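You operate a simulated robot arm through the tools that you are given. There is no shell and no other tool. Be economical: measure what you need, move in short steps, check, and stop when the job is done.

You run a simulated two-armed robot. Do the job below in one go: nothing can be reset, and whatever is moved stays where it is left.

TASK
Hold the red and blue plates steady, rub them clean, slide each onto its mat.
Fine: brown cloth, back where it was. What is to be rubbed or washed off counts as gone when no trace of it is left.

The check looks at the end state, three seconds after you hand in, the way a careful person would. Anything else that was tipped, shoved, dropped, spilled or broken makes it a failure. Flat cloth is picked up by pressing the open fingertips on it (5 to 10 N) and closing them slowly along it; thin cloth reads only 2 to 8 mm in the jaws.

THE ROBOT
Two 7-joint arms with three-finger grippers on one trunk, on a base that drives. Base frame: it is fixed to the floor where the robot stands at the start and does not move with it; the origin is under the middle of the robot, x ahead of it, y to its left, z up. Readings come in mm, rad, newtons and seconds.
The left shoulder is at the start at [56, 154, 953], the right one opposite. With the tool pointing down near the work surface each hand reaches from about 240 to 640 mm from the robot's upright axis, wherever it stands, measured 20 degrees to its own side. Places, roughly: green plate [1500, 750, 750]; red plate [1250, 250, 750]. Payload 2.69 kg a hand.
The tool frame of a hand sits at the grasp point between the pads (the TCP): z along the fingers, y along the line on which they close. The tips reach 29 mm beyond it. Largest opening 120 mm; the body of the gripper starts 78 mm behind the TCP.
Orientation is told as [roll, pitch, yaw] about the base's x, y, z axes, in that order, counted from this pose: with the fingers straight down and closing along the base's y, the tool's x points along the base's -x, its y along +y and its z along -z.

THE INTERFACE
- The arms move only by the tool nudge_tool. It takes "left_moves", "right_moves" or both (then of equal length, played together; a hand with none holds still); each is a list of rows, each an object of numbers (a shift or turn left out is 0, a gripper value left out holds the last): "x", "y", "z": the shift along the tool's x, y, z in mm; "ax", "ay", "az": the turn, a rotation vector about the tool's x, y, z in degrees. In form: [{"x": .., "y": .., "z": .., "ax": .., "ay": .., "az": ..}, ...]. A call has 1 to 12 rows; each row shifts and turns the commanded pose from where the row before left it, along the tool's axes as they then stand. "left_fingers" and "right_fingers" are, for a hand that has rows, the opening, from 0 (shut) to 1 (fully open), set as the call begins (left out, the last holds). A row lasts 0.2 s, in which the tool goes at most 50 mm and 0.15 rad; a call with a longer step from one row to the next is refused whole, and so is a gripper value outside its range. Where a pose cannot be reached the arm comes as near as it can. A force on the tool above 40 N (or 10 N above the force at the start of the call, whichever is more), or a blocked arm, ends the call early, and 0.2 s more pass. The fingers move at their own pace and stop on an object; they squeeze with about 33 N. The grip force told is the motor's: it shows also when the fingers shut on nothing. Time passes only in rows, and 0.2 s behind the last, so rows that do not move let the fingers close. It gives the time, the measured TCP pose, the force on the tool (base axes), the opening and the grip force at its end, in the units of the frame above (readings bear some noise), with the torque about the TCP (base axes, N m) and any sound that the robot's microphone picked up.
- Cameras (640 x 400 px; columns grow to the right, rows downward): "scene" is now at [176.1, 21.5, 1114.6]; the picture's right is [0.23, -0.97, 0.00], its down [-0.41, -0.10, -0.91] and it looks along [0.88, 0.21, -0.42] (base axes); focal length 250 px, centre (320, 200). "left" rides on the left gripper at [63, 0, -104] in its tool frame; the picture's right is [0.00, 1.00, 0.00], its down [-0.83, 0.00, -0.56] and it looks along [-0.56, 0.00, 0.83] (tool axes); focal length 275 px, centre (320, 200). "right" rides on the right gripper at [63, 0, -104] in its tool frame; the picture's right is [0.00, 1.00, 0.00], its down [-0.83, 0.00, -0.56] and it looks along [-0.56, 0.00, 0.83] (tool axes); focal length 275 px, centre (320, 200). There is no depth. A picture from a camera that has moved, and an enlarged one, comes with that camera's place and axes in the base frame and with its lens.
- grab_frame(camera): a new picture of that camera. It takes no simulated time.
- slide_trunk(by): slides the trunk up (or, below 0, down) by that many mm; the arms and the scene camera ride with it, the base frame stays. It gives what a move gives, with no picture.
- drive_base(legs): drives the robot by 1 to 6 legs, each [ahead, left, turn to the left] in mm, mm and rad, along the robot's own axes; the way and the turn of a leg run together, so that a leg with both is an arc; at most 1500 mm and 3.142 rad a leg. The arms and the cameras ride along, it lands a little off, and it stops where it bumps. It gives what a move gives.
- head_to(pan, tilt): turns the head with the scene camera to pan (to the left, within 1.396 rad either way) and tilt (down, from -0.506 to 1.204), counted from straight ahead of the robot. It gives what a move gives.
- enlarge(camera, box): a new picture of the part [left, top, right, bottom] of that camera's present view, enlarged. It takes no simulated time.
- finish_job(): hands the job in; it is judged then, once.

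Work in short steps. Places have to be worked out from the pictures, the camera data and where the tool is seen: move nearer, look again, correct. Check each grasp and each placing, and mend what went wrong. You have 120 turns and 108 pictures in all, those below and enlarged ones among them. Open the grippers and draw the arms clear of the work before you hand the job in, unless the task says otherwise; then end with one line.

The tools are called after "Call:" by a JSON object that holds its "api" and its "payload". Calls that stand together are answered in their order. nudge_tool: Moves the arms, as the interface text tells. Its arguments: {"type":"object","properties":{"left_moves":{"type":"array","items":{"type":"object","properties":{"x":{"type":"number"},"y":{"type":"number"},"z":{"type":"number"},"ax":{"type":"number"},"ay":{"type":"number"},"az":{"type":"number"}}}},"left_fingers":{"type":"number"},"right_moves":{"type":"array","items":{"type":"object","properties":{"x":{"type":"number"},"y":{"type":"number"},"z":{"type":"number"},"ax":{"type":"number"},"ay":{"type":"number"},"az":{"type":"number"}}}},"right_fingers":{"type":"number"}},"required":[]} The other tools are called the same way: slide_trunk (by) slides the trunk up or down; drive_base (legs) drives the base; head_to (pan, tilt) turns the head that bears the scene camera; grab_frame (camera) takes a picture; enlarge (camera, box) takes an enlarged picture of a part of a camera's view; finish_job () hands the job in.

At the start:

```text
time: 0.0
left_ee_pos: [410.0, 384.8, 1033.0]
left_ee_rot: [0.001, 0.0, -0.001]
left_force: [0.2, -0.1, 0.1]
left_ft_torque: [0.03, -0.05, 0.02]
left_gripper_width: 119.9
left_finger_force: 0.0
right_ee_pos: [403.5, -48.6, 991.4]
right_ee_rot: [0.0, -0.001, 0.0]
right_force: [-1.1, 0.1, 0.5]
right_ft_torque: [-0.02, -0.03, 0.03]
right_gripper_width: 119.7
right_finger_force: 0.1
trunk travel left (down, up): [-325.0, 113.0]
robot x, y, heading: [2.6, -2.8, -0.003]
head pan, tilt: [0.234, 0.435]
```

scene: 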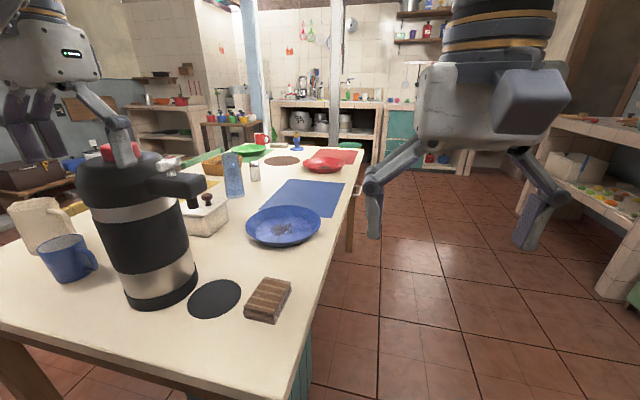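
right: 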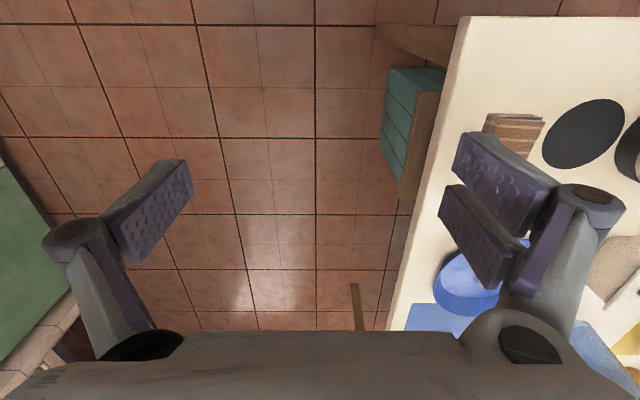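
left: 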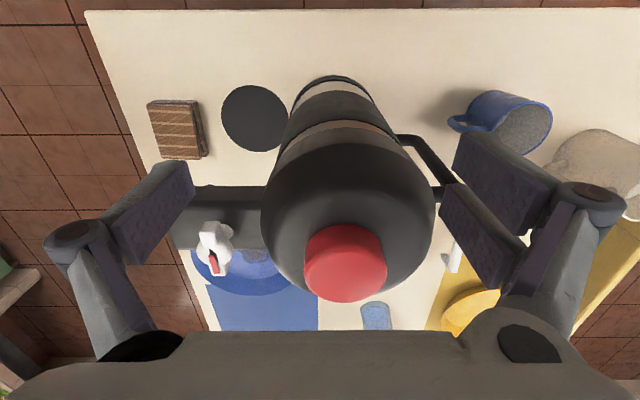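

The scene shows the table with the blue and red plates, their mats, and the folded brown cloth at the near right edge. I enlarge the views to see the stains and the cloth.

Call:
{"api": "enlarge", "payload": {"camera": "scene", "box": [180, 130, 380, 255]}}

Call:
{"api": "enlarge", "payload": {"camera": "scene", "box": [0, 180, 340, 392]}}

```text
3.20 times, centred on (280, 192) of scene
camera zoom: at [176.1, 21.5, 1114.6], right [0.23, -0.97, 0.0], down [-0.41, -0.1, -0.91], along [0.88, 0.21, -0.42], focal length 799 px, centre (448, 224)
```

zoom: 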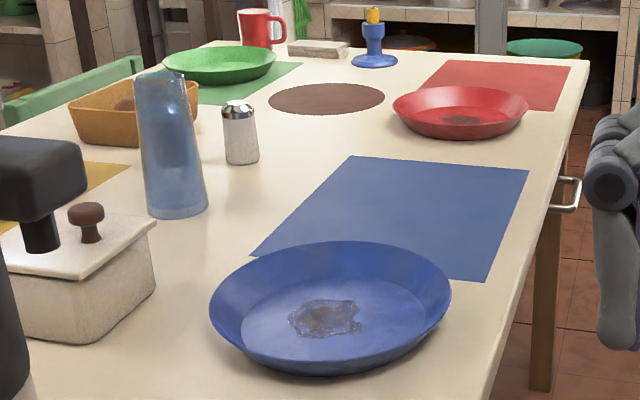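

```text
1.88 times, centred on (170, 286) of scene
camera zoom: at [176.1, 21.5, 1114.6], right [0.23, -0.97, 0.0], down [-0.41, -0.1, -0.91], along [0.88, 0.21, -0.42], focal length 470 px, centre (602, 38)
```

zoom: 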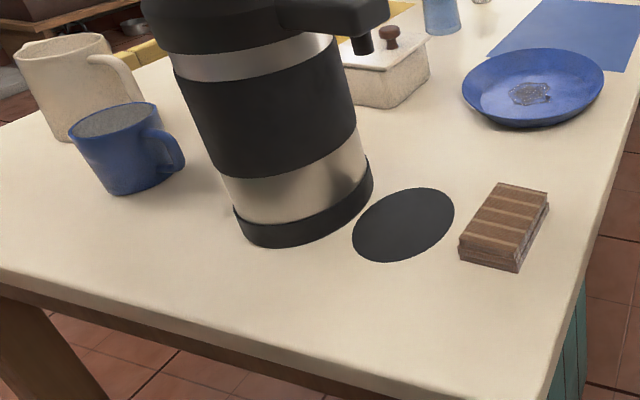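

The cloth is a folded pad, about 85 x 57 mm, near [477, 185], square to the axes. The thermos top (z about 1023) is just ahead of the left hand. I raise that hand, bring it over beside the cloth, and look with its camera.

Call:
{"api": "nudge_tool", "payload": {"left_moves": [{"z": -45}, {"z": -25}, {"y": -48}, {"y": -48}, {"y": -48}, {"y": -48}, {"x": -5, "y": -8}, {"z": 48}, {"z": 48}, {"z": 48}, {"z": 20}, {}], "left_fingers": 1}}

Call:
{"api": "grab_frame", "payload": {"camera": "left"}}

Call:
{"api": "grab_frame", "payload": {"camera": "scene"}}

```text
time: 2.0
left_ee_pos: [480.3, 239.1, 998.6]
left_ee_rot: [0.017, -0.017, 0.003]
left_force: [-7.4, -6.3, 16.7]
left_ft_torque: [1.32, -0.02, 0.69]
left_gripper_width: 120.5
left_finger_force: 0.1
left hand out of reach, approached as far as the arm can: row 2, 3, 4, 5, 6, 8, 9, 10
right_ee_pos: [401.8, -50.0, 991.5]
right_ee_rot: [0.0, -0.003, -0.001]
right_force: [0.2, 0.4, -0.6]
right_ft_torque: [0.0, 0.01, -0.01]
right_gripper_width: 120.1
right_finger_force: 0.1
trunk travel left (down, up): [-325.0, 113.0]
robot x, y, heading: [-2.2, 2.2, -0.0]
head pan, tilt: [0.234, 0.435]
stopped in row 10 (left hand): the force on the tool passed its limit at 74 N (the readings are from after the stop); the commanded pose is now the measured one
```

```text
102 pictures are left
camera left: at [415.3, 237.6, 1102.0], right [0.0, 1.0, 0.02], down [0.82, -0.01, 0.57], along [0.57, 0.01, -0.82], focal length 275 px, centre (320, 200)
```

left: 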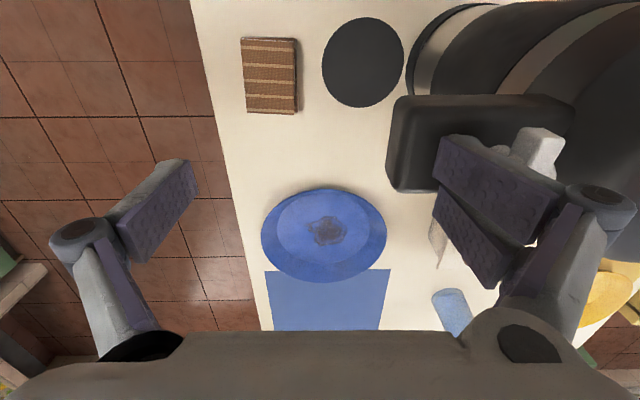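

```text
101 pictures are left
camera scene: at [174.8, 20.5, 1115.1], right [0.23, -0.97, 0.0], down [-0.41, -0.1, -0.91], along [0.88, 0.21, -0.42], focal length 250 px, centre (320, 200)
```

scene: 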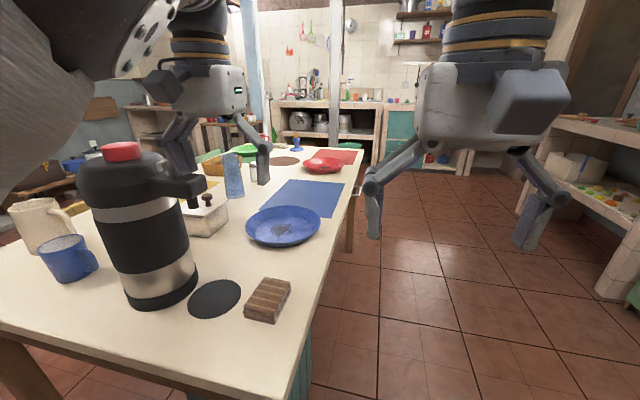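

The left finger touched down on the thermos spout, because the arm drifted at its reach limit. The thermos looks unmoved. I lift a little and slide away in -y.

Call:
{"api": "nudge_tool", "payload": {"left_moves": [{"z": -10}, {"z": -8}, {"y": -20}, {"y": -30}, {}]}}

Call:
{"api": "grab_frame", "payload": {"camera": "left"}}

```text
time: 3.2
left_ee_pos: [495.1, 195.0, 1018.2]
left_ee_rot: [0.013, -0.01, 0.004]
left_force: [-0.7, -0.2, 0.3]
left_ft_torque: [0.01, -0.04, -0.01]
left_gripper_width: 120.1
left_finger_force: 0.1
left hand out of reach, approached as far as the arm can: row 3, 4
right_ee_pos: [403.3, -48.1, 990.9]
right_ee_rot: [0.0, 0.0, 0.0]
right_force: [0.5, -0.4, -0.6]
right_ft_torque: [0.01, -0.01, -0.01]
right_gripper_width: 120.3
right_finger_force: 0.0
trunk travel left (down, up): [-325.0, 113.0]
robot x, y, heading: [1.1, 6.1, 0.003]
head pan, tilt: [0.234, 0.435]
```

```text
100 pictures are left
camera left: at [430.0, 193.2, 1121.8], right [0.0, 1.0, 0.01], down [0.83, -0.01, 0.56], along [0.56, 0.01, -0.83], focal length 275 px, centre (320, 200)
```

left: 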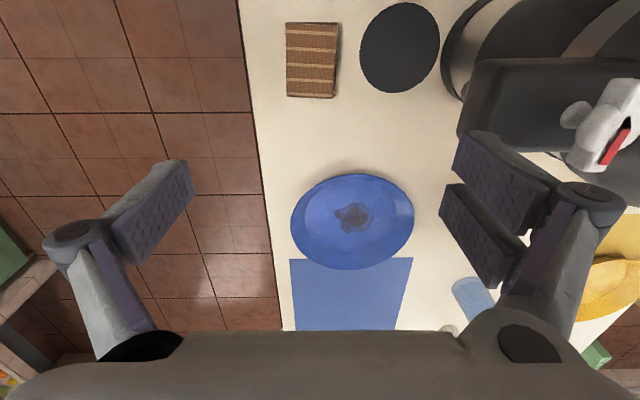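

The cloth's centre is near [475, 186] with its top at about 765. I narrow the fingers to 80 mm to miss the black coaster and the spout, then come down above the cloth.

Call:
{"api": "nudge_tool", "payload": {"left_moves": [{"y": -10}, {"x": 20, "z": 30}, {"z": 45}, {"z": 45}, {"z": 40}, {}], "left_fingers": 0.667}}

Call:
{"api": "grab_frame", "payload": {"camera": "left"}}

```text
time: 4.6
left_ee_pos: [506.8, 197.1, 864.2]
left_ee_rot: [0.015, -0.013, 0.002]
left_force: [-0.3, 0.0, 0.4]
left_ft_torque: [-0.01, 0.0, 0.0]
left_gripper_width: 79.9
left_finger_force: 0.2
left hand out of reach, approached as far as the arm can: row 1, 2, 3
right_ee_pos: [402.7, -48.3, 989.9]
right_ee_rot: [0.001, -0.001, -0.001]
right_force: [-0.6, 0.2, -0.1]
right_ft_torque: [0.04, 0.02, 0.02]
right_gripper_width: 120.0
right_finger_force: 0.0
trunk travel left (down, up): [-325.0, 113.0]
robot x, y, heading: [-0.1, 2.0, 0.002]
head pan, tilt: [0.234, 0.435]
```

```text
99 pictures are left
camera left: at [441.7, 194.8, 966.6], right [0.0, 1.0, 0.01], down [0.82, -0.01, 0.57], along [0.57, 0.01, -0.82], focal length 275 px, centre (320, 200)
```

left: 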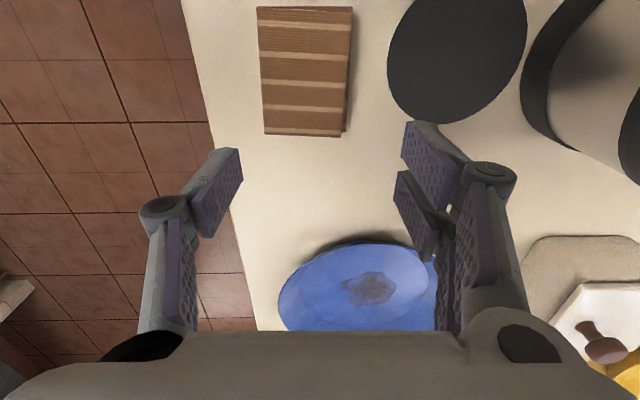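

Cloth centre now measures [479, 186]. I line up over it and go down to z about 800, then check.

Call:
{"api": "nudge_tool", "payload": {"left_moves": [{"x": 14, "y": -6, "ax": 0.8, "ay": -0.7}, {"x": 14, "y": -6}, {"z": 20}, {"z": 20}, {"z": 20}, {}]}}

Call:
{"api": "grab_frame", "payload": {"camera": "left"}}

Call:
{"api": "enlarge", "payload": {"camera": "scene", "box": [180, 200, 340, 340]}}

```text
time: 6.0
left_ee_pos: [502.1, 192.6, 799.6]
left_ee_rot: [0.0, -0.024, 0.002]
left_force: [0.0, 0.0, 0.1]
left_ft_torque: [-0.02, 0.0, -0.01]
left_gripper_width: 79.8
left_finger_force: 0.0
left hand out of reach, approached as far as the arm can: row 1, 2
right_ee_pos: [403.2, -48.4, 990.2]
right_ee_rot: [-0.001, 0.0, 0.0]
right_force: [-0.9, -0.1, 0.2]
right_ft_torque: [0.03, -0.01, 0.02]
right_gripper_width: 120.0
right_finger_force: 0.1
trunk travel left (down, up): [-325.0, 113.0]
robot x, y, heading: [2.4, 0.8, -0.003]
head pan, tilt: [0.234, 0.435]
```

```text
98 pictures are left
camera left: at [437.1, 191.7, 902.4], right [0.0, 1.0, 0.0], down [0.82, 0.0, 0.58], along [0.58, 0.0, -0.82], focal length 275 px, centre (320, 200)
```

left: 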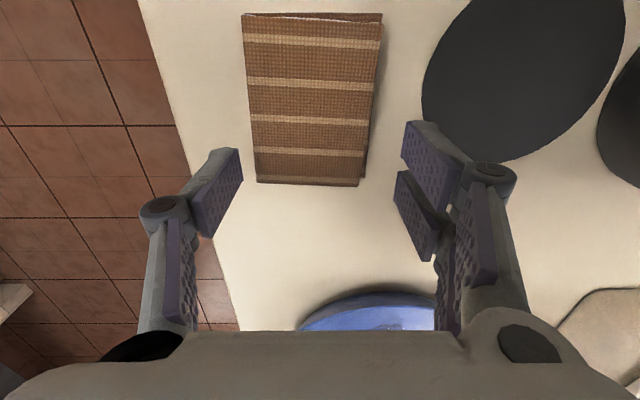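

```text
2.86 times, centred on (260, 270) of scene
camera zoom: at [176.2, 21.5, 1114.7], right [0.23, -0.97, 0.0], down [-0.41, -0.1, -0.91], along [0.88, 0.21, -0.42], focal length 713 px, centre (491, 0)
```

zoom: 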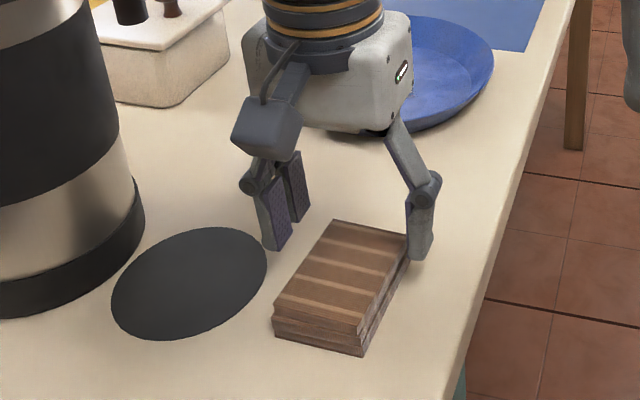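

The arm stopped about 24 mm too far out in x. I try again to pull it back toward x 478 in small steps at this height.

Call:
{"api": "nudge_tool", "payload": {"left_moves": [{"x": 8, "y": -3}, {"x": 8, "y": -3}, {"x": 8, "y": -2}, {}, {}]}}

```text
time: 7.2
left_ee_pos: [480.1, 184.6, 798.7]
left_ee_rot: [0.0, -0.023, 0.0]
left_force: [-0.6, -0.1, 0.5]
left_ft_torque: [-0.04, 0.0, 0.0]
left_gripper_width: 79.8
left_finger_force: 0.0
right_ee_pos: [403.3, -47.3, 990.0]
right_ee_rot: [-0.001, 0.001, -0.001]
right_force: [0.6, 1.1, 0.1]
right_ft_torque: [-0.01, 0.01, 0.02]
right_gripper_width: 119.9
right_finger_force: 0.0
trunk travel left (down, up): [-325.0, 113.0]
robot x, y, heading: [0.1, 1.6, -0.001]
head pan, tilt: [0.234, 0.435]
```

In place now at [480, 185]. I go down slowly until the tips are about 6 mm above the table, fingers still open.

Call:
{"api": "nudge_tool", "payload": {"left_moves": [{"ay": 1.3}, {"z": 5}, {"z": 4}, {"z": 3}, {}]}}

Call:
{"api": "grab_frame", "payload": {"camera": "left"}}

Call:
{"api": "enlarge", "payload": {"camera": "scene", "box": [200, 240, 320, 340]}}

```text
time: 8.4
left_ee_pos: [478.7, 183.5, 786.4]
left_ee_rot: [-0.001, -0.002, 0.003]
left_force: [-0.7, -0.8, 0.2]
left_ft_torque: [-0.01, 0.0, 0.01]
left_gripper_width: 80.0
left_finger_force: 0.0
right_ee_pos: [402.8, -47.6, 990.8]
right_ee_rot: [0.0, -0.001, 0.001]
right_force: [0.6, 0.1, 0.9]
right_ft_torque: [-0.01, 0.0, 0.03]
right_gripper_width: 119.8
right_finger_force: 0.0
trunk travel left (down, up): [-325.0, 113.0]
robot x, y, heading: [0.9, -2.3, 0.002]
head pan, tilt: [0.234, 0.435]
```

```text
96 pictures are left
camera left: at [415.9, 182.8, 890.6], right [0.0, 1.0, 0.0], down [0.83, 0.0, 0.56], along [0.56, 0.0, -0.83], focal length 275 px, centre (320, 200)
```

left: 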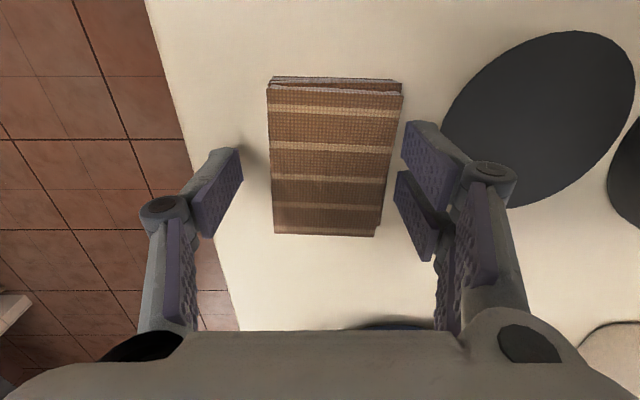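

```text
4.00 times, centred on (260, 290) of scene
camera zoom: at [176.2, 21.5, 1114.6], right [0.23, -0.97, 0.0], down [-0.41, -0.1, -0.91], along [0.88, 0.21, -0.42], focal length 999 px, centre (560, -160)
```

zoom: 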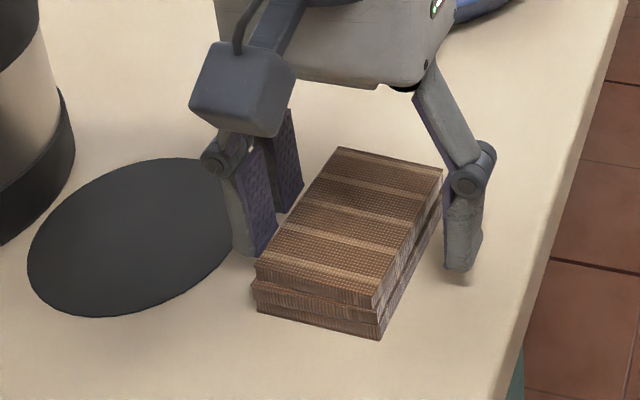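

The cloth centre is a few mm further in +y (about 187). I shift 3 mm, lower 3 mm more so the bottom layer is caught, and close slowly.

Call:
{"api": "nudge_tool", "payload": {"left_moves": [{"y": 3}, {"z": 3}, {}]}}

Call:
{"api": "nudge_tool", "payload": {"left_moves": [{}, {}, {}], "left_fingers": 0.42}}

Call:
{"api": "nudge_tool", "payload": {"left_moves": [{}, {}, {}], "left_fingers": 0.3}}

Call:
{"api": "grab_frame", "payload": {"camera": "left"}}

```text
time: 9.2
left_ee_pos: [479.6, 185.8, 783.6]
left_ee_rot: [0.0, -0.003, 0.002]
left_force: [0.2, -0.9, -0.2]
left_ft_torque: [-0.03, 0.03, 0.0]
left_gripper_width: 80.3
left_finger_force: 0.1
right_ee_pos: [403.3, -48.2, 991.3]
right_ee_rot: [0.0, 0.001, 0.0]
right_force: [-0.3, -0.1, 0.7]
right_ft_torque: [0.01, 0.0, 0.01]
right_gripper_width: 120.1
right_finger_force: 0.0
trunk travel left (down, up): [-325.0, 113.0]
robot x, y, heading: [1.4, 0.2, 0.003]
head pan, tilt: [0.234, 0.435]
```

```text
time: 10.0
left_ee_pos: [480.1, 185.8, 784.1]
left_ee_rot: [0.0, -0.004, 0.002]
left_force: [-0.3, 0.6, 2.6]
left_ft_torque: [0.02, 0.02, -0.06]
left_gripper_width: 57.2
left_finger_force: 33.3
right_ee_pos: [403.1, -48.1, 989.8]
right_ee_rot: [-0.001, -0.001, 0.0]
right_force: [0.4, -0.1, -0.8]
right_ft_torque: [-0.02, 0.01, -0.01]
right_gripper_width: 119.8
right_finger_force: 0.1
trunk travel left (down, up): [-325.0, 113.0]
robot x, y, heading: [-2.7, -1.1, -0.002]
head pan, tilt: [0.234, 0.435]
```

```text
time: 10.8
left_ee_pos: [478.9, 186.7, 783.3]
left_ee_rot: [0.001, -0.004, 0.002]
left_force: [0.3, 1.4, 4.1]
left_ft_torque: [0.07, 0.0, -0.03]
left_gripper_width: 57.5
left_finger_force: 33.3
right_ee_pos: [403.3, -47.5, 989.8]
right_ee_rot: [0.0, -0.001, 0.0]
right_force: [0.6, -0.3, 0.5]
right_ft_torque: [0.02, -0.01, 0.0]
right_gripper_width: 119.8
right_finger_force: 0.0
trunk travel left (down, up): [-325.0, 113.0]
robot x, y, heading: [2.0, -0.4, 0.001]
head pan, tilt: [0.234, 0.435]
```

```text
94 pictures are left
camera left: at [415.9, 185.7, 887.8], right [0.0, 1.0, 0.0], down [0.83, 0.0, 0.56], along [0.56, 0.0, -0.83], focal length 275 px, centre (320, 200)
```

left: 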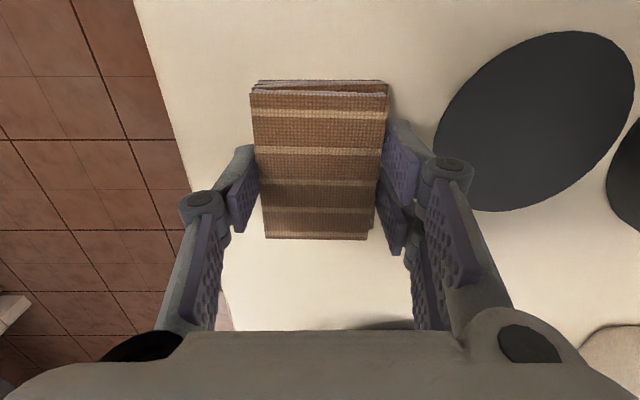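

It holds like a stiff pad, gripped at 57 mm. I record the return pose as [479, 186, 783.5] at yaw 0, then lift.

Call:
{"api": "nudge_tool", "payload": {"left_moves": [{"z": -10}, {"z": -20}, {"z": -30}, {"z": -30}, {"z": -20}, {}]}}

Call:
{"api": "grab_frame", "payload": {"camera": "left"}}

Call:
{"api": "head_to", "payload": {"pan": -0.5, "tilt": 0.6}}

Call:
{"api": "grab_frame", "payload": {"camera": "scene"}}

```text
time: 12.2
left_ee_pos: [502.3, 193.0, 888.0]
left_ee_rot: [-0.001, 0.0, 0.003]
left_force: [-0.5, -0.6, -1.3]
left_ft_torque: [0.0, -0.01, 0.01]
left_gripper_width: 57.0
left_finger_force: 33.1
left hand out of reach, approached as far as the arm can: row 3, 4, 5
right_ee_pos: [402.0, -49.0, 989.9]
right_ee_rot: [0.0, -0.001, 0.001]
right_force: [0.5, -0.1, -0.3]
right_ft_torque: [0.02, 0.02, -0.01]
right_gripper_width: 120.2
right_finger_force: 0.1
trunk travel left (down, up): [-325.0, 113.0]
robot x, y, heading: [-1.6, 0.0, -0.002]
head pan, tilt: [0.234, 0.435]
```

```text
93 pictures are left
camera left: at [439.6, 192.8, 992.4], right [0.0, 1.0, 0.0], down [0.83, 0.0, 0.56], along [0.56, 0.0, -0.83], focal length 275 px, centre (320, 200)
```

left: 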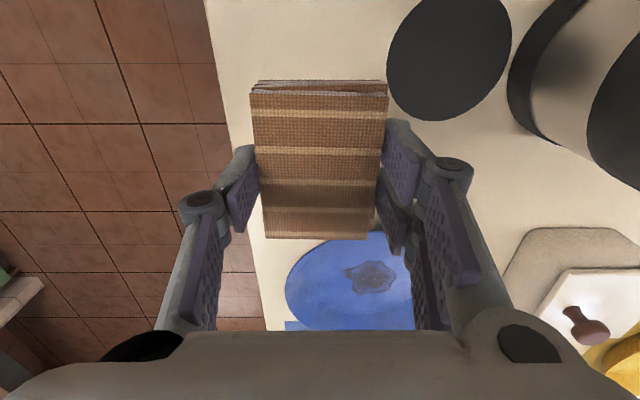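

```text
time: 13.3
left_ee_pos: [501.7, 193.9, 887.6]
left_ee_rot: [0.0, 0.001, 0.001]
left_force: [0.5, -0.6, -0.5]
left_ft_torque: [0.0, -0.01, -0.02]
left_gripper_width: 57.3
left_finger_force: 33.5
right_ee_pos: [403.3, -47.9, 990.9]
right_ee_rot: [0.0, 0.0, 0.0]
right_force: [0.6, -0.2, 1.0]
right_ft_torque: [0.0, -0.02, -0.04]
right_gripper_width: 119.8
right_finger_force: 0.1
trunk travel left (down, up): [-325.0, 113.0]
robot x, y, heading: [-0.8, 0.4, 0.005]
head pan, tilt: [-0.499, 0.6]
```

```text
92 pictures are left
camera scene: at [164.3, -42.0, 1099.7], right [-0.48, -0.88, 0.0], down [-0.5, 0.27, -0.83], along [0.72, -0.39, -0.56], focal length 250 px, centre (320, 200)
```

scene: 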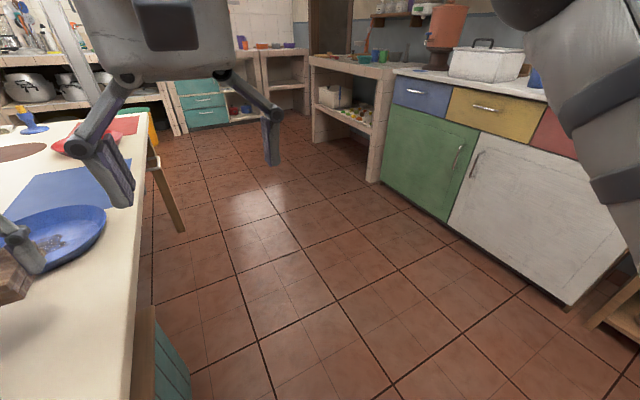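

The cloth is held firmly, and the floor to the right is clear for about 1400 mm. I drive right off the table and then ahead along its right side.

Call:
{"api": "drive_base", "payload": {"legs": [[0, -520, 0], [830, 0, 0]]}}

Call:
{"api": "head_to", "payload": {"pan": 0.9, "tilt": 0.6}}

Call:
{"api": "grab_frame", "payload": {"camera": "scene"}}

```text
time: 21.8
left_ee_pos: [1319.0, -305.9, 887.6]
left_ee_rot: [0.001, 0.0, 0.02]
left_force: [0.4, -0.3, -0.6]
left_ft_torque: [0.02, 0.0, -0.01]
left_gripper_width: 57.1
left_finger_force: 33.0
right_ee_pos: [1224.6, -548.1, 990.9]
right_ee_rot: [0.0, 0.0, 0.019]
right_force: [0.1, 0.3, -0.6]
right_ft_torque: [0.02, 0.0, -0.01]
right_gripper_width: 119.9
right_finger_force: 0.2
trunk travel left (down, up): [-325.0, 113.0]
robot x, y, heading: [819.7, -511.4, 0.017]
head pan, tilt: [-0.499, 0.6]
```

```text
time: 23.3
left_ee_pos: [1319.6, -305.0, 887.8]
left_ee_rot: [0.001, -0.001, 0.019]
left_force: [-0.5, -0.4, -1.2]
left_ft_torque: [0.0, -0.03, 0.0]
left_gripper_width: 57.0
left_finger_force: 33.2
right_ee_pos: [1224.8, -548.3, 991.2]
right_ee_rot: [0.0, 0.002, 0.02]
right_force: [1.2, 0.0, 0.0]
right_ft_torque: [-0.03, -0.02, 0.03]
right_gripper_width: 120.2
right_finger_force: 0.1
trunk travel left (down, up): [-325.0, 113.0]
robot x, y, heading: [820.5, -510.6, 0.019]
head pan, tilt: [0.901, 0.6]
```

```text
91 pictures are left
camera scene: at [960.6, -436.1, 1099.6], right [0.79, -0.61, 0.0], down [-0.34, -0.45, -0.83], along [0.5, 0.66, -0.56], focal length 250 px, centre (320, 200)
```

scene: 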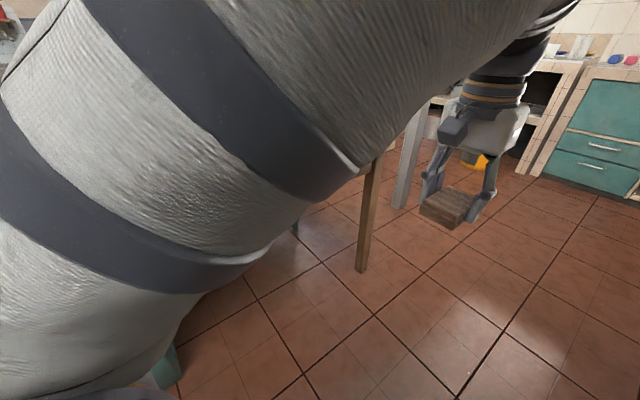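

I turn left in place to face the table; everything stays at least 600 mm from the table edge during the sweep.

Call:
{"api": "drive_base", "payload": {"legs": [[0, 0, 1.552]]}}

Call:
{"api": "head_to", "payload": {"pan": 0.1, "tilt": 0.5}}

Call:
{"api": "grab_frame", "payload": {"camera": "scene"}}

```text
time: 27.5
left_ee_pos: [624.2, -6.7, 888.0]
left_ee_rot: [-0.001, -0.001, 1.583]
left_force: [0.1, 0.9, -0.2]
left_ft_torque: [0.0, 0.01, 0.02]
left_gripper_width: 57.1
left_finger_force: 33.4
right_ee_pos: [865.1, -105.1, 990.8]
right_ee_rot: [-0.001, 0.0, 1.578]
right_force: [-0.6, 0.3, 0.0]
right_ft_torque: [-0.01, 0.02, 0.01]
right_gripper_width: 119.9
right_finger_force: 0.1
trunk travel left (down, up): [-325.0, 113.0]
robot x, y, heading: [820.9, -510.2, 1.579]
head pan, tilt: [0.901, 0.6]
```

```text
time: 28.6
left_ee_pos: [622.8, -6.9, 888.4]
left_ee_rot: [0.002, 0.0, 1.581]
left_force: [0.0, -0.4, -0.9]
left_ft_torque: [0.0, -0.01, -0.03]
left_gripper_width: 57.1
left_finger_force: 32.8
right_ee_pos: [864.4, -104.5, 990.4]
right_ee_rot: [0.0, -0.001, 1.578]
right_force: [0.1, 0.7, 0.2]
right_ft_torque: [0.02, 0.0, 0.0]
right_gripper_width: 119.9
right_finger_force: 0.0
trunk travel left (down, up): [-325.0, 113.0]
robot x, y, heading: [822.8, -507.5, 1.574]
head pan, tilt: [0.099, 0.499]
```

```text
90 pictures are left
camera scene: at [810.1, -331.2, 1108.7], right [0.99, 0.11, 0.0], down [0.05, -0.48, -0.88], along [-0.09, 0.87, -0.48], focal length 250 px, centre (320, 200)
```

scene: 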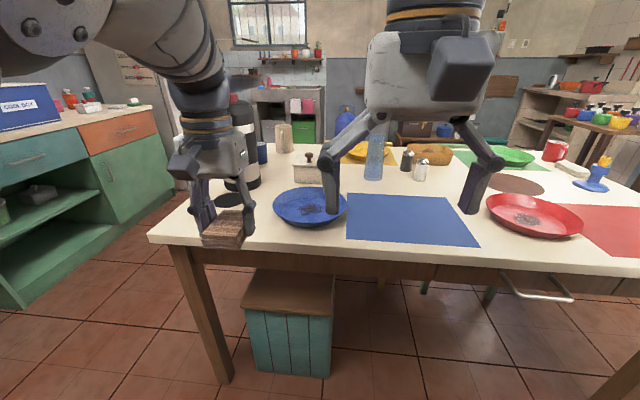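

Now the view is clear: the blue plate is at about [722, 257] and its mat spans x 827–1113, y 137–373. I bring the hands a bit to the right, then drive ahead to about 430 mm from the plate.

Call:
{"api": "nudge_tool", "payload": {"left_moves": [{"y": -40}, {"y": -40}, {}], "right_moves": [{"y": -40}, {"y": -40}, {}]}}

Call:
{"api": "drive_base", "payload": {"legs": [[315, 0, 0]]}}

Call:
{"api": "grab_frame", "payload": {"camera": "scene"}}

Call:
{"api": "grab_frame", "payload": {"camera": "left"}}

```text
time: 29.4
left_ee_pos: [703.5, 5.2, 886.3]
left_ee_rot: [-0.001, 0.001, 1.581]
left_force: [0.6, 0.1, 0.4]
left_ft_torque: [-0.02, -0.05, 0.01]
left_gripper_width: 57.1
left_finger_force: 32.6
left hand out of reach, approached as far as the arm can: row 1, 2
right_ee_pos: [945.3, -103.0, 988.6]
right_ee_rot: [0.0, 0.001, 1.579]
right_force: [1.3, -0.1, -0.8]
right_ft_torque: [0.01, -0.01, 0.01]
right_gripper_width: 119.8
right_finger_force: 0.0
trunk travel left (down, up): [-325.0, 113.0]
robot x, y, heading: [821.6, -504.3, 1.577]
head pan, tilt: [0.099, 0.499]
```

```text
time: 31.5
left_ee_pos: [704.6, 319.4, 886.2]
left_ee_rot: [-0.001, 0.003, 1.575]
left_force: [-0.2, -0.6, -1.4]
left_ft_torque: [-0.01, 0.0, -0.02]
left_gripper_width: 57.0
left_finger_force: 33.2
right_ee_pos: [947.1, 210.9, 989.3]
right_ee_rot: [0.001, 0.0, 1.574]
right_force: [-0.2, -0.1, -0.1]
right_ft_torque: [-0.03, 0.02, 0.0]
right_gripper_width: 119.9
right_finger_force: 0.1
trunk travel left (down, up): [-325.0, 113.0]
robot x, y, heading: [821.1, -198.1, 1.574]
head pan, tilt: [0.099, 0.499]
```

```text
89 pictures are left
camera scene: at [809.8, -16.9, 1108.6], right [0.99, 0.1, 0.0], down [0.05, -0.48, -0.88], along [-0.09, 0.87, -0.48], focal length 250 px, centre (320, 200)
```

scene: 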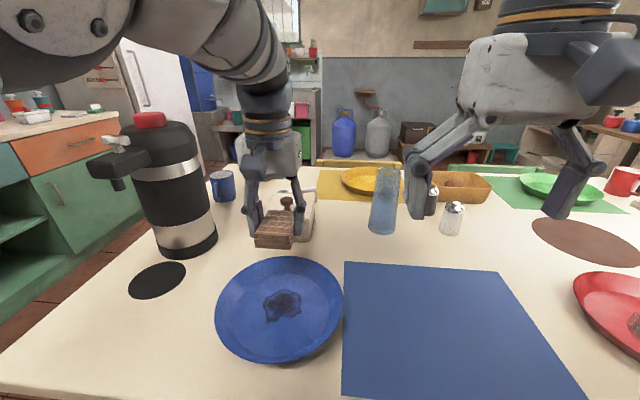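

```text
88 pictures are left
camera left: at [704.5, 256.1, 990.2], right [-1.0, 0.0, 0.0], down [0.0, 0.83, 0.55], along [0.0, 0.55, -0.83], focal length 275 px, centre (320, 200)
```

left: 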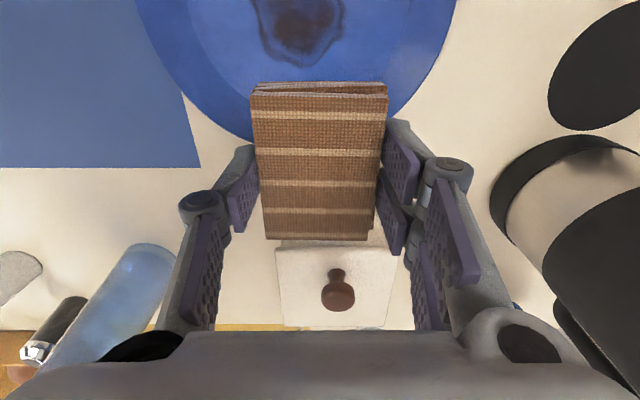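

I estimate the plate centre at [722, 252] with radius about 98. I enlarge the plate for its wall profile.

Call:
{"api": "enlarge", "payload": {"camera": "scene", "box": [180, 230, 380, 390]}}

```text
2.50 times, centred on (280, 310) of scene
camera zoom: at [809.8, -16.9, 1108.6], right [0.99, 0.1, 0.0], down [0.05, -0.48, -0.88], along [-0.09, 0.87, -0.48], focal length 624 px, centre (420, -75)
```

zoom: 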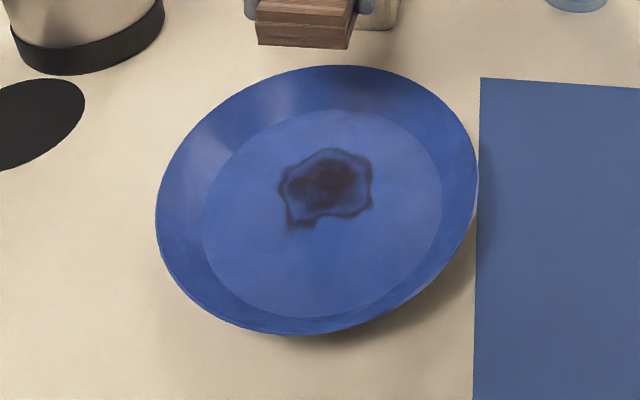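

Profile: floor radius about 76, rim radius about 97, rim height about 780. The wall leans roughly 40°, and the stain spans x 688–752, y 223–286. I tilt the right hand 40° to match the wall and bring it to a pre-grasp point off the +x rim.

Call:
{"api": "nudge_tool", "payload": {"right_moves": [{"ax": -8}, {"ax": -8}, {"ax": -8}, {"ax": -8}, {"ax": -8}, {"x": -9, "y": -9, "z": 41}, {"x": -9, "y": -9, "z": 41}, {"x": -9, "y": -9, "z": 41}, {"x": -9, "y": -9, "z": 41}, {}, {}], "right_fingers": 0.25}}

Call:
{"api": "grab_frame", "payload": {"camera": "right"}}

Call:
{"api": "grab_frame", "payload": {"camera": "scene"}}

```text
time: 33.9
left_ee_pos: [705.4, 319.2, 886.0]
left_ee_rot: [-0.001, 0.001, 1.575]
left_force: [-0.3, 0.1, -1.3]
left_ft_torque: [0.0, -0.03, 0.0]
left_gripper_width: 57.0
left_finger_force: 33.1
right_ee_pos: [870.0, 245.4, 839.9]
right_ee_rot: [0.699, -0.002, 1.572]
right_force: [0.1, -0.1, -0.4]
right_ft_torque: [0.01, 0.02, 0.04]
right_gripper_width: 29.7
right_finger_force: 0.1
trunk travel left (down, up): [-325.0, 113.0]
robot x, y, heading: [822.5, -191.4, 1.574]
head pan, tilt: [0.099, 0.499]
```

```text
86 pictures are left
camera right: at [936.3, 181.5, 920.3], right [-0.77, -0.01, 0.64], down [0.35, 0.83, 0.43], along [-0.54, 0.56, -0.63], focal length 275 px, centre (320, 200)
```

right: 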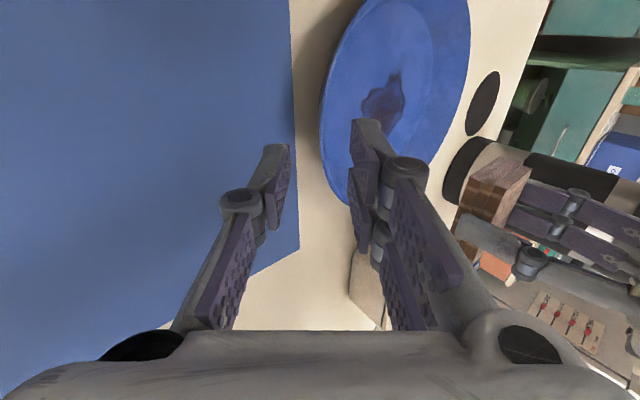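

```text
85 pictures are left
camera scene: at [809.8, -17.4, 1108.7], right [0.99, 0.1, 0.0], down [0.05, -0.48, -0.88], along [-0.09, 0.87, -0.48], focal length 250 px, centre (320, 200)
```

scene: 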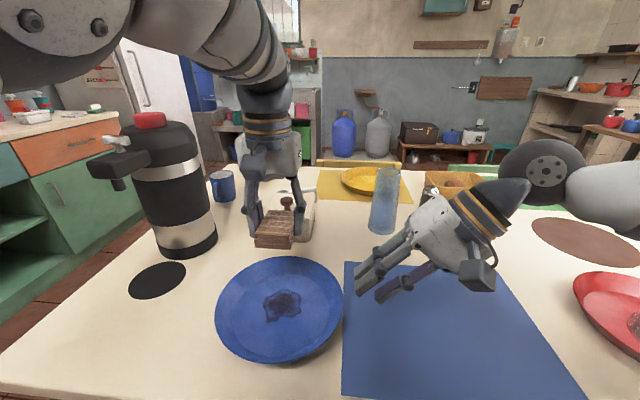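

The rim's +x point appears exactly on the fingers' mid-line, as predicted. I approach 45 mm along the fingers and check.

Call:
{"api": "nudge_tool", "payload": {"right_moves": [{"z": 20}, {"z": 15}, {"z": 10}, {}]}}

Call:
{"api": "grab_frame", "payload": {"camera": "right"}}

Call:
{"api": "enlarge", "payload": {"camera": "scene", "box": [260, 220, 420, 350]}}

```text
time: 34.9
left_ee_pos: [705.8, 318.6, 886.9]
left_ee_rot: [0.0, 0.002, 1.574]
left_force: [-0.3, -0.5, 0.1]
left_ft_torque: [-0.01, -0.03, 0.03]
left_gripper_width: 57.0
left_finger_force: 32.9
right_ee_pos: [839.2, 246.0, 804.0]
right_ee_rot: [0.698, -0.003, 1.573]
right_force: [-0.3, 0.1, -0.2]
right_ft_torque: [-0.03, 0.05, 0.0]
right_gripper_width: 30.2
right_finger_force: 0.0
trunk travel left (down, up): [-325.0, 113.0]
robot x, y, heading: [818.7, -193.7, 1.576]
head pan, tilt: [0.099, 0.499]
```

```text
84 pictures are left
camera right: at [906.3, 181.8, 884.6], right [-0.77, -0.01, 0.64], down [0.35, 0.83, 0.43], along [-0.54, 0.56, -0.63], focal length 275 px, centre (320, 200)
```

right: 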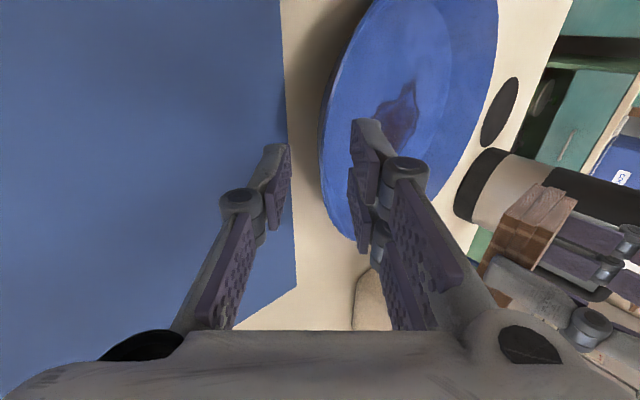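

```text
3.08 times, centred on (340, 285) of scene
camera zoom: at [809.9, -17.4, 1108.7], right [0.99, 0.1, 0.0], down [0.05, -0.48, -0.88], along [-0.09, 0.87, -0.48], focal length 768 px, centre (258, -62)
```

zoom: 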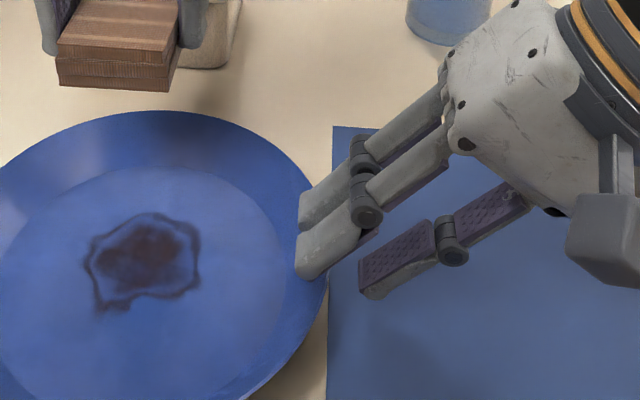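

The rim lies between the fingers. I go another 14 mm in slowly while watching the force.

Call:
{"api": "nudge_tool", "payload": {"right_moves": [{"z": 5}, {"z": 5}, {"z": 4}, {}]}}

Call:
{"api": "grab_frame", "payload": {"camera": "right"}}

Call:
{"api": "enlarge", "payload": {"camera": "scene", "box": [260, 220, 420, 350]}}

```text
time: 35.9
left_ee_pos: [704.1, 319.2, 886.4]
left_ee_rot: [0.001, 0.002, 1.573]
left_force: [-0.3, -0.7, -0.8]
left_ft_torque: [-0.01, -0.03, -0.02]
left_gripper_width: 56.9
left_finger_force: 32.9
right_ee_pos: [831.3, 246.3, 794.3]
right_ee_rot: [0.697, 0.0, 1.573]
right_force: [0.4, -0.2, 0.0]
right_ft_torque: [-0.02, 0.0, -0.01]
right_gripper_width: 29.7
right_finger_force: 0.1
trunk travel left (down, up): [-325.0, 113.0]
robot x, y, heading: [819.4, -191.6, 1.572]
head pan, tilt: [0.099, 0.499]
```

```text
82 pictures are left
camera right: at [897.9, 182.6, 875.0], right [-0.77, -0.01, 0.64], down [0.35, 0.83, 0.43], along [-0.54, 0.56, -0.64], focal length 275 px, centre (320, 200)
```

right: 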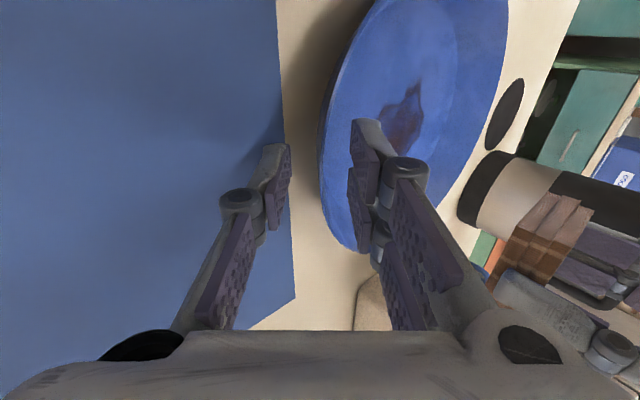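

```text
3.08 times, centred on (340, 285) of scene
camera zoom: at [809.8, -17.4, 1108.7], right [0.99, 0.1, 0.0], down [0.05, -0.48, -0.88], along [-0.09, 0.87, -0.48], focal length 768 px, centre (258, -62)
```

zoom: 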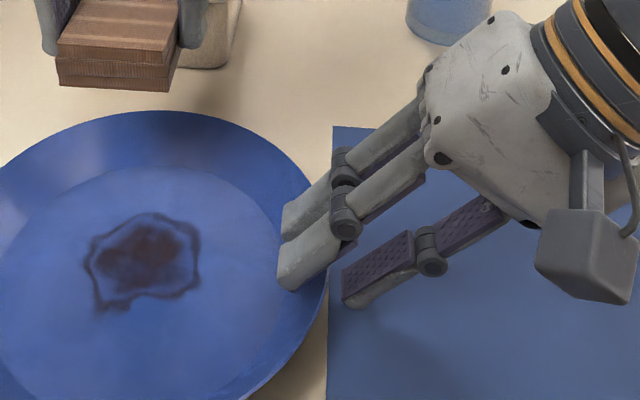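

No contact yet and the rim is centred. I close the right fingers on the wall in two stages.

Call:
{"api": "nudge_tool", "payload": {"right_moves": [{}, {}], "right_fingers": 0.12}}

Call:
{"api": "nudge_tool", "payload": {"right_moves": [{}, {}, {}], "right_fingers": 0.0}}

Call:
{"api": "grab_frame", "payload": {"camera": "right"}}

Call:
{"api": "enlarge", "payload": {"camera": "scene", "box": [200, 220, 400, 370]}}

```text
time: 36.5
left_ee_pos: [705.3, 318.4, 885.6]
left_ee_rot: [0.0, 0.0, 1.575]
left_force: [0.1, -0.6, 0.2]
left_ft_torque: [-0.03, -0.02, 0.01]
left_gripper_width: 57.0
left_finger_force: 32.7
right_ee_pos: [831.1, 246.6, 795.0]
right_ee_rot: [0.698, -0.002, 1.574]
right_force: [1.0, -0.6, 0.2]
right_ft_torque: [0.01, -0.03, 0.03]
right_gripper_width: 14.5
right_finger_force: 0.0
trunk travel left (down, up): [-325.0, 113.0]
robot x, y, heading: [818.4, -195.3, 1.573]
head pan, tilt: [0.099, 0.499]
```

```text
time: 37.3
left_ee_pos: [704.1, 319.1, 886.7]
left_ee_rot: [0.001, 0.001, 1.575]
left_force: [-0.7, -0.1, -0.9]
left_ft_torque: [0.04, 0.0, -0.03]
left_gripper_width: 57.0
left_finger_force: 33.7
right_ee_pos: [831.5, 246.2, 795.4]
right_ee_rot: [0.697, -0.001, 1.574]
right_force: [0.2, -0.1, 2.5]
right_ft_torque: [-0.18, 0.02, 0.01]
right_gripper_width: 6.3
right_finger_force: 31.7
trunk travel left (down, up): [-325.0, 113.0]
robot x, y, heading: [819.6, -191.5, 1.576]
head pan, tilt: [0.099, 0.499]
```

```text
80 pictures are left
camera right: at [897.9, 182.5, 875.3], right [-0.77, -0.01, 0.64], down [0.35, 0.83, 0.43], along [-0.54, 0.56, -0.63], focal length 275 px, centre (320, 200)
```

right: 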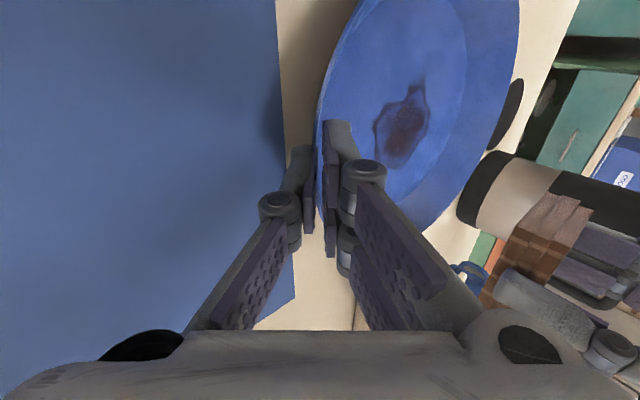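

```text
2.67 times, centred on (300, 295) of scene
camera zoom: at [809.9, -17.5, 1108.8], right [0.99, 0.1, 0.0], down [0.05, -0.48, -0.88], along [-0.09, 0.87, -0.48], focal length 666 px, centre (373, -53)
```

zoom: 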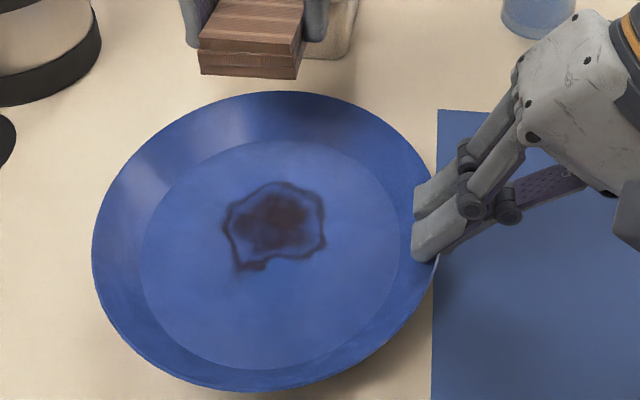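

The rim is held (6 mm in the jaws) and the plate barely moved. I bring the cloth above the stain at [720, 254] and lower it to just above the floor of the plate.

Call:
{"api": "nudge_tool", "payload": {"left_moves": [{"x": 22, "y": -5}, {"x": 22, "y": -5}, {"x": 21, "y": -6}, {"z": 25}, {"z": 25}, {"z": 25}, {"z": 10}, {}, {}]}}

Call:
{"api": "enlarge", "payload": {"camera": "scene", "box": [200, 200, 400, 370]}}

```text
time: 38.8
left_ee_pos: [720.9, 317.9, 805.7]
left_ee_rot: [0.001, -0.012, 1.574]
left_force: [0.7, -9.6, 21.7]
left_ft_torque: [0.19, 0.72, 0.3]
left_gripper_width: 57.4
left_finger_force: 33.0
left hand out of reach, approached as far as the arm can: row 1, 2, 3
right_ee_pos: [831.6, 245.7, 796.9]
right_ee_rot: [0.701, -0.002, 1.566]
right_force: [-0.4, 2.8, 1.5]
right_ft_torque: [-0.49, 0.03, -0.45]
right_gripper_width: 5.9
right_finger_force: 31.4
trunk travel left (down, up): [-325.0, 113.0]
robot x, y, heading: [822.3, -195.6, 1.575]
head pan, tilt: [0.099, 0.499]
stopped in row 7 (left hand): the force on the tool passed its limit at 46 N (the readings are from after the stop); the commanded pose is now the measured one
```

```text
2.35 times, centred on (300, 285) of scene
camera zoom: at [810.1, -19.5, 1109.2], right [0.99, 0.1, 0.0], down [0.05, -0.47, -0.88], along [-0.09, 0.87, -0.48], focal length 587 px, centre (367, 0)
```

zoom: 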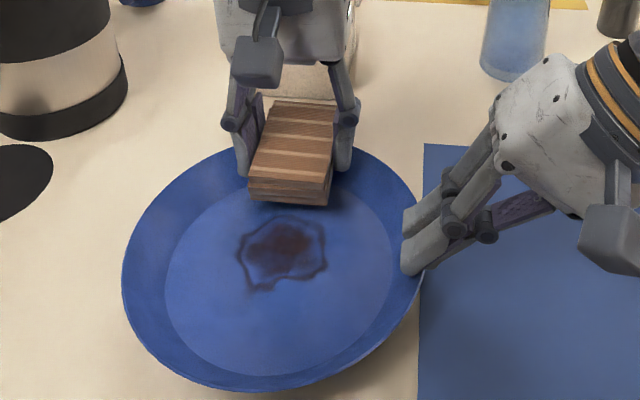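

The left arm could not come closer at that height, so the cloth landed on the plate's far wall. I lift it and let go with the right hand. Then I raise the trunk so the hands work lower relative to the shoulders.

Call:
{"api": "nudge_tool", "payload": {"left_moves": [{"z": -10}, {"z": -20}, {"z": -20}, {}]}}

Call:
{"api": "nudge_tool", "payload": {"right_moves": [{}, {}, {"z": -20}, {"z": -30}, {}], "right_fingers": 0.25}}

Call:
{"api": "grab_frame", "payload": {"camera": "scene"}}

```text
time: 39.8
left_ee_pos: [721.9, 317.6, 853.6]
left_ee_rot: [0.0, -0.009, 1.574]
left_force: [0.1, 0.3, -0.6]
left_ft_torque: [0.02, -0.02, 0.01]
left_gripper_width: 56.8
left_finger_force: 33.3
right_ee_pos: [830.5, 246.5, 795.7]
right_ee_rot: [0.7, 0.0, 1.57]
right_force: [1.8, 1.3, 5.0]
right_ft_torque: [0.05, 0.03, -0.03]
right_gripper_width: 6.2
right_finger_force: 31.8
trunk travel left (down, up): [-325.0, 113.0]
robot x, y, heading: [819.9, -193.6, 1.573]
head pan, tilt: [0.099, 0.499]
```

```text
time: 41.0
left_ee_pos: [721.2, 317.2, 852.8]
left_ee_rot: [-0.001, -0.009, 1.574]
left_force: [-0.3, 0.1, 0.3]
left_ft_torque: [-0.03, 0.01, 0.03]
left_gripper_width: 57.2
left_finger_force: 32.8
right_ee_pos: [863.2, 246.3, 832.2]
right_ee_rot: [0.701, 0.0, 1.568]
right_force: [0.8, -0.6, 0.1]
right_ft_torque: [0.03, -0.01, 0.01]
right_gripper_width: 29.8
right_finger_force: 0.1
trunk travel left (down, up): [-325.0, 113.0]
robot x, y, heading: [818.2, -192.9, 1.573]
head pan, tilt: [0.099, 0.499]
```

```text
77 pictures are left
camera scene: at [809.7, -17.3, 1108.7], right [0.99, 0.1, 0.0], down [0.05, -0.48, -0.88], along [-0.09, 0.87, -0.48], focal length 250 px, centre (320, 200)
```

scene: 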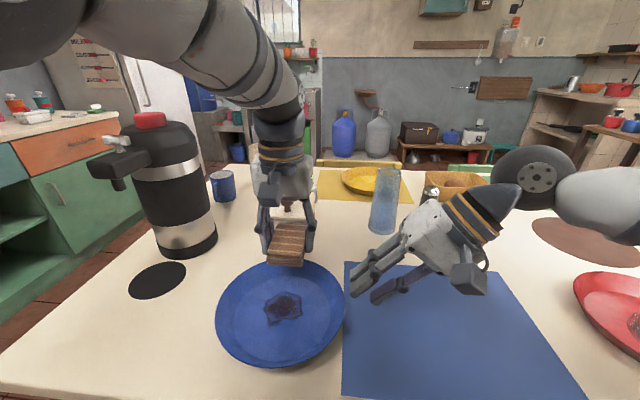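

The plate is fine, flat and unmoved. I raise the trunk 110 mm and back off 50 mm.

Call:
{"api": "slide_trunk", "payload": {"by": 110}}

Call:
{"api": "drive_base", "payload": {"legs": [[-50, 0, 0]]}}

Call:
{"api": "nudge_tool", "payload": {"left_moves": [{"z": 30, "ay": 0.5}, {"z": 30}, {"z": 30}, {"x": 8}, {}, {}]}}

Call:
{"api": "grab_frame", "payload": {"camera": "scene"}}

```text
time: 42.4
left_ee_pos: [721.7, 319.9, 961.4]
left_ee_rot: [0.0, -0.004, 1.574]
left_force: [-0.5, -0.5, -0.5]
left_ft_torque: [-0.03, -0.01, 0.01]
left_gripper_width: 57.0
left_finger_force: 33.3
right_ee_pos: [863.4, 246.5, 941.9]
right_ee_rot: [0.699, 0.002, 1.568]
right_force: [-0.2, -0.5, -0.3]
right_ft_torque: [0.01, 0.05, 0.02]
right_gripper_width: 30.1
right_finger_force: 0.0
trunk travel left (down, up): [-435.0, 3.0]
robot x, y, heading: [821.4, -195.5, 1.574]
head pan, tilt: [0.099, 0.499]
```

```text
time: 43.3
left_ee_pos: [720.4, 268.9, 963.9]
left_ee_rot: [0.001, -0.009, 1.572]
left_force: [-0.4, -0.7, -0.4]
left_ft_torque: [0.0, -0.01, -0.01]
left_gripper_width: 57.3
left_finger_force: 32.9
right_ee_pos: [865.1, 197.0, 944.3]
right_ee_rot: [0.698, -0.003, 1.569]
right_force: [0.6, -0.6, 0.3]
right_ft_torque: [0.02, -0.01, 0.0]
right_gripper_width: 30.2
right_finger_force: 0.2
trunk travel left (down, up): [-435.0, 3.0]
robot x, y, heading: [820.7, -247.4, 1.575]
head pan, tilt: [0.099, 0.499]
```

```text
time: 44.7
left_ee_pos: [721.6, 261.4, 872.8]
left_ee_rot: [0.0, 0.0, 1.575]
left_force: [0.7, -0.7, -0.6]
left_ft_torque: [-0.02, -0.01, -0.02]
left_gripper_width: 56.8
left_finger_force: 33.1
right_ee_pos: [863.2, 196.1, 943.3]
right_ee_rot: [0.698, -0.001, 1.57]
right_force: [-0.7, 0.0, 0.0]
right_ft_torque: [0.03, 0.0, 0.01]
right_gripper_width: 30.2
right_finger_force: 0.0
trunk travel left (down, up): [-435.0, 3.0]
robot x, y, heading: [818.0, -248.0, 1.574]
head pan, tilt: [0.099, 0.499]
```

```text
76 pictures are left
camera scene: at [810.0, -148.0, 1234.7], right [0.99, 0.1, 0.0], down [0.05, -0.48, -0.88], along [-0.09, 0.87, -0.48], focal length 250 px, centre (320, 200)
```

scene: 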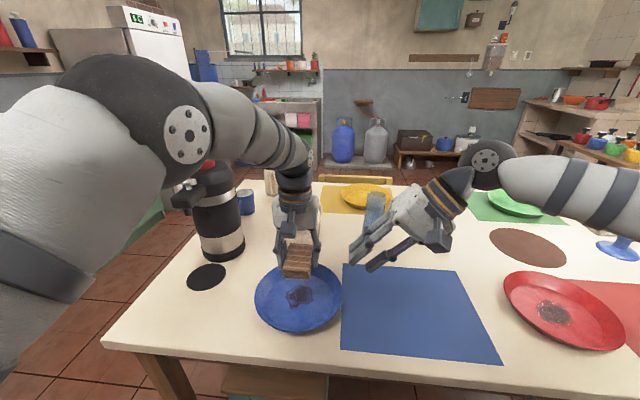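

The left hand now reaches over the plate. I bring the right hand back to its pre-grasp point at the +x rim.

Call:
{"api": "nudge_tool", "payload": {"right_moves": [{"x": -17, "y": -24, "z": 30}, {"x": -17, "y": -24, "z": 30}, {"x": -16, "y": -23, "z": 29}, {}, {}]}}

Call:
{"api": "grab_frame", "payload": {"camera": "right"}}

```text
time: 45.9
left_ee_pos: [722.6, 261.4, 873.3]
left_ee_rot: [-0.001, 0.0, 1.575]
left_force: [-0.1, -0.2, 0.1]
left_ft_torque: [0.02, 0.0, 0.0]
left_gripper_width: 57.1
left_finger_force: 32.9
right_ee_pos: [860.1, 245.9, 827.1]
right_ee_rot: [0.699, 0.001, 1.57]
right_force: [0.5, -0.3, -0.2]
right_ft_torque: [-0.02, -0.02, -0.04]
right_gripper_width: 30.2
right_finger_force: 0.1
trunk travel left (down, up): [-435.0, 3.0]
robot x, y, heading: [820.5, -242.6, 1.57]
head pan, tilt: [0.099, 0.499]
```

```text
75 pictures are left
camera right: at [927.2, 183.0, 907.5], right [-0.77, 0.0, 0.64], down [0.36, 0.83, 0.43], along [-0.54, 0.56, -0.63], focal length 275 px, centre (320, 200)
```

right: 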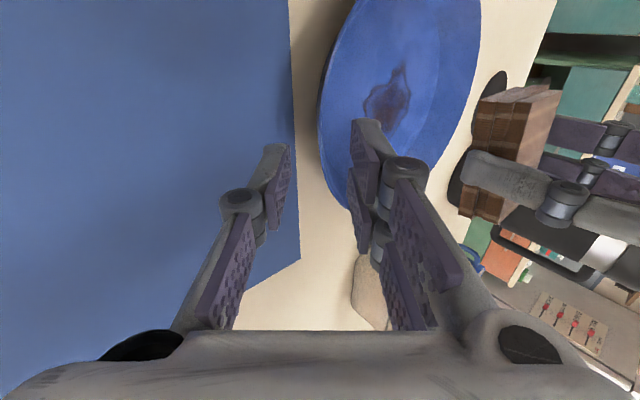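

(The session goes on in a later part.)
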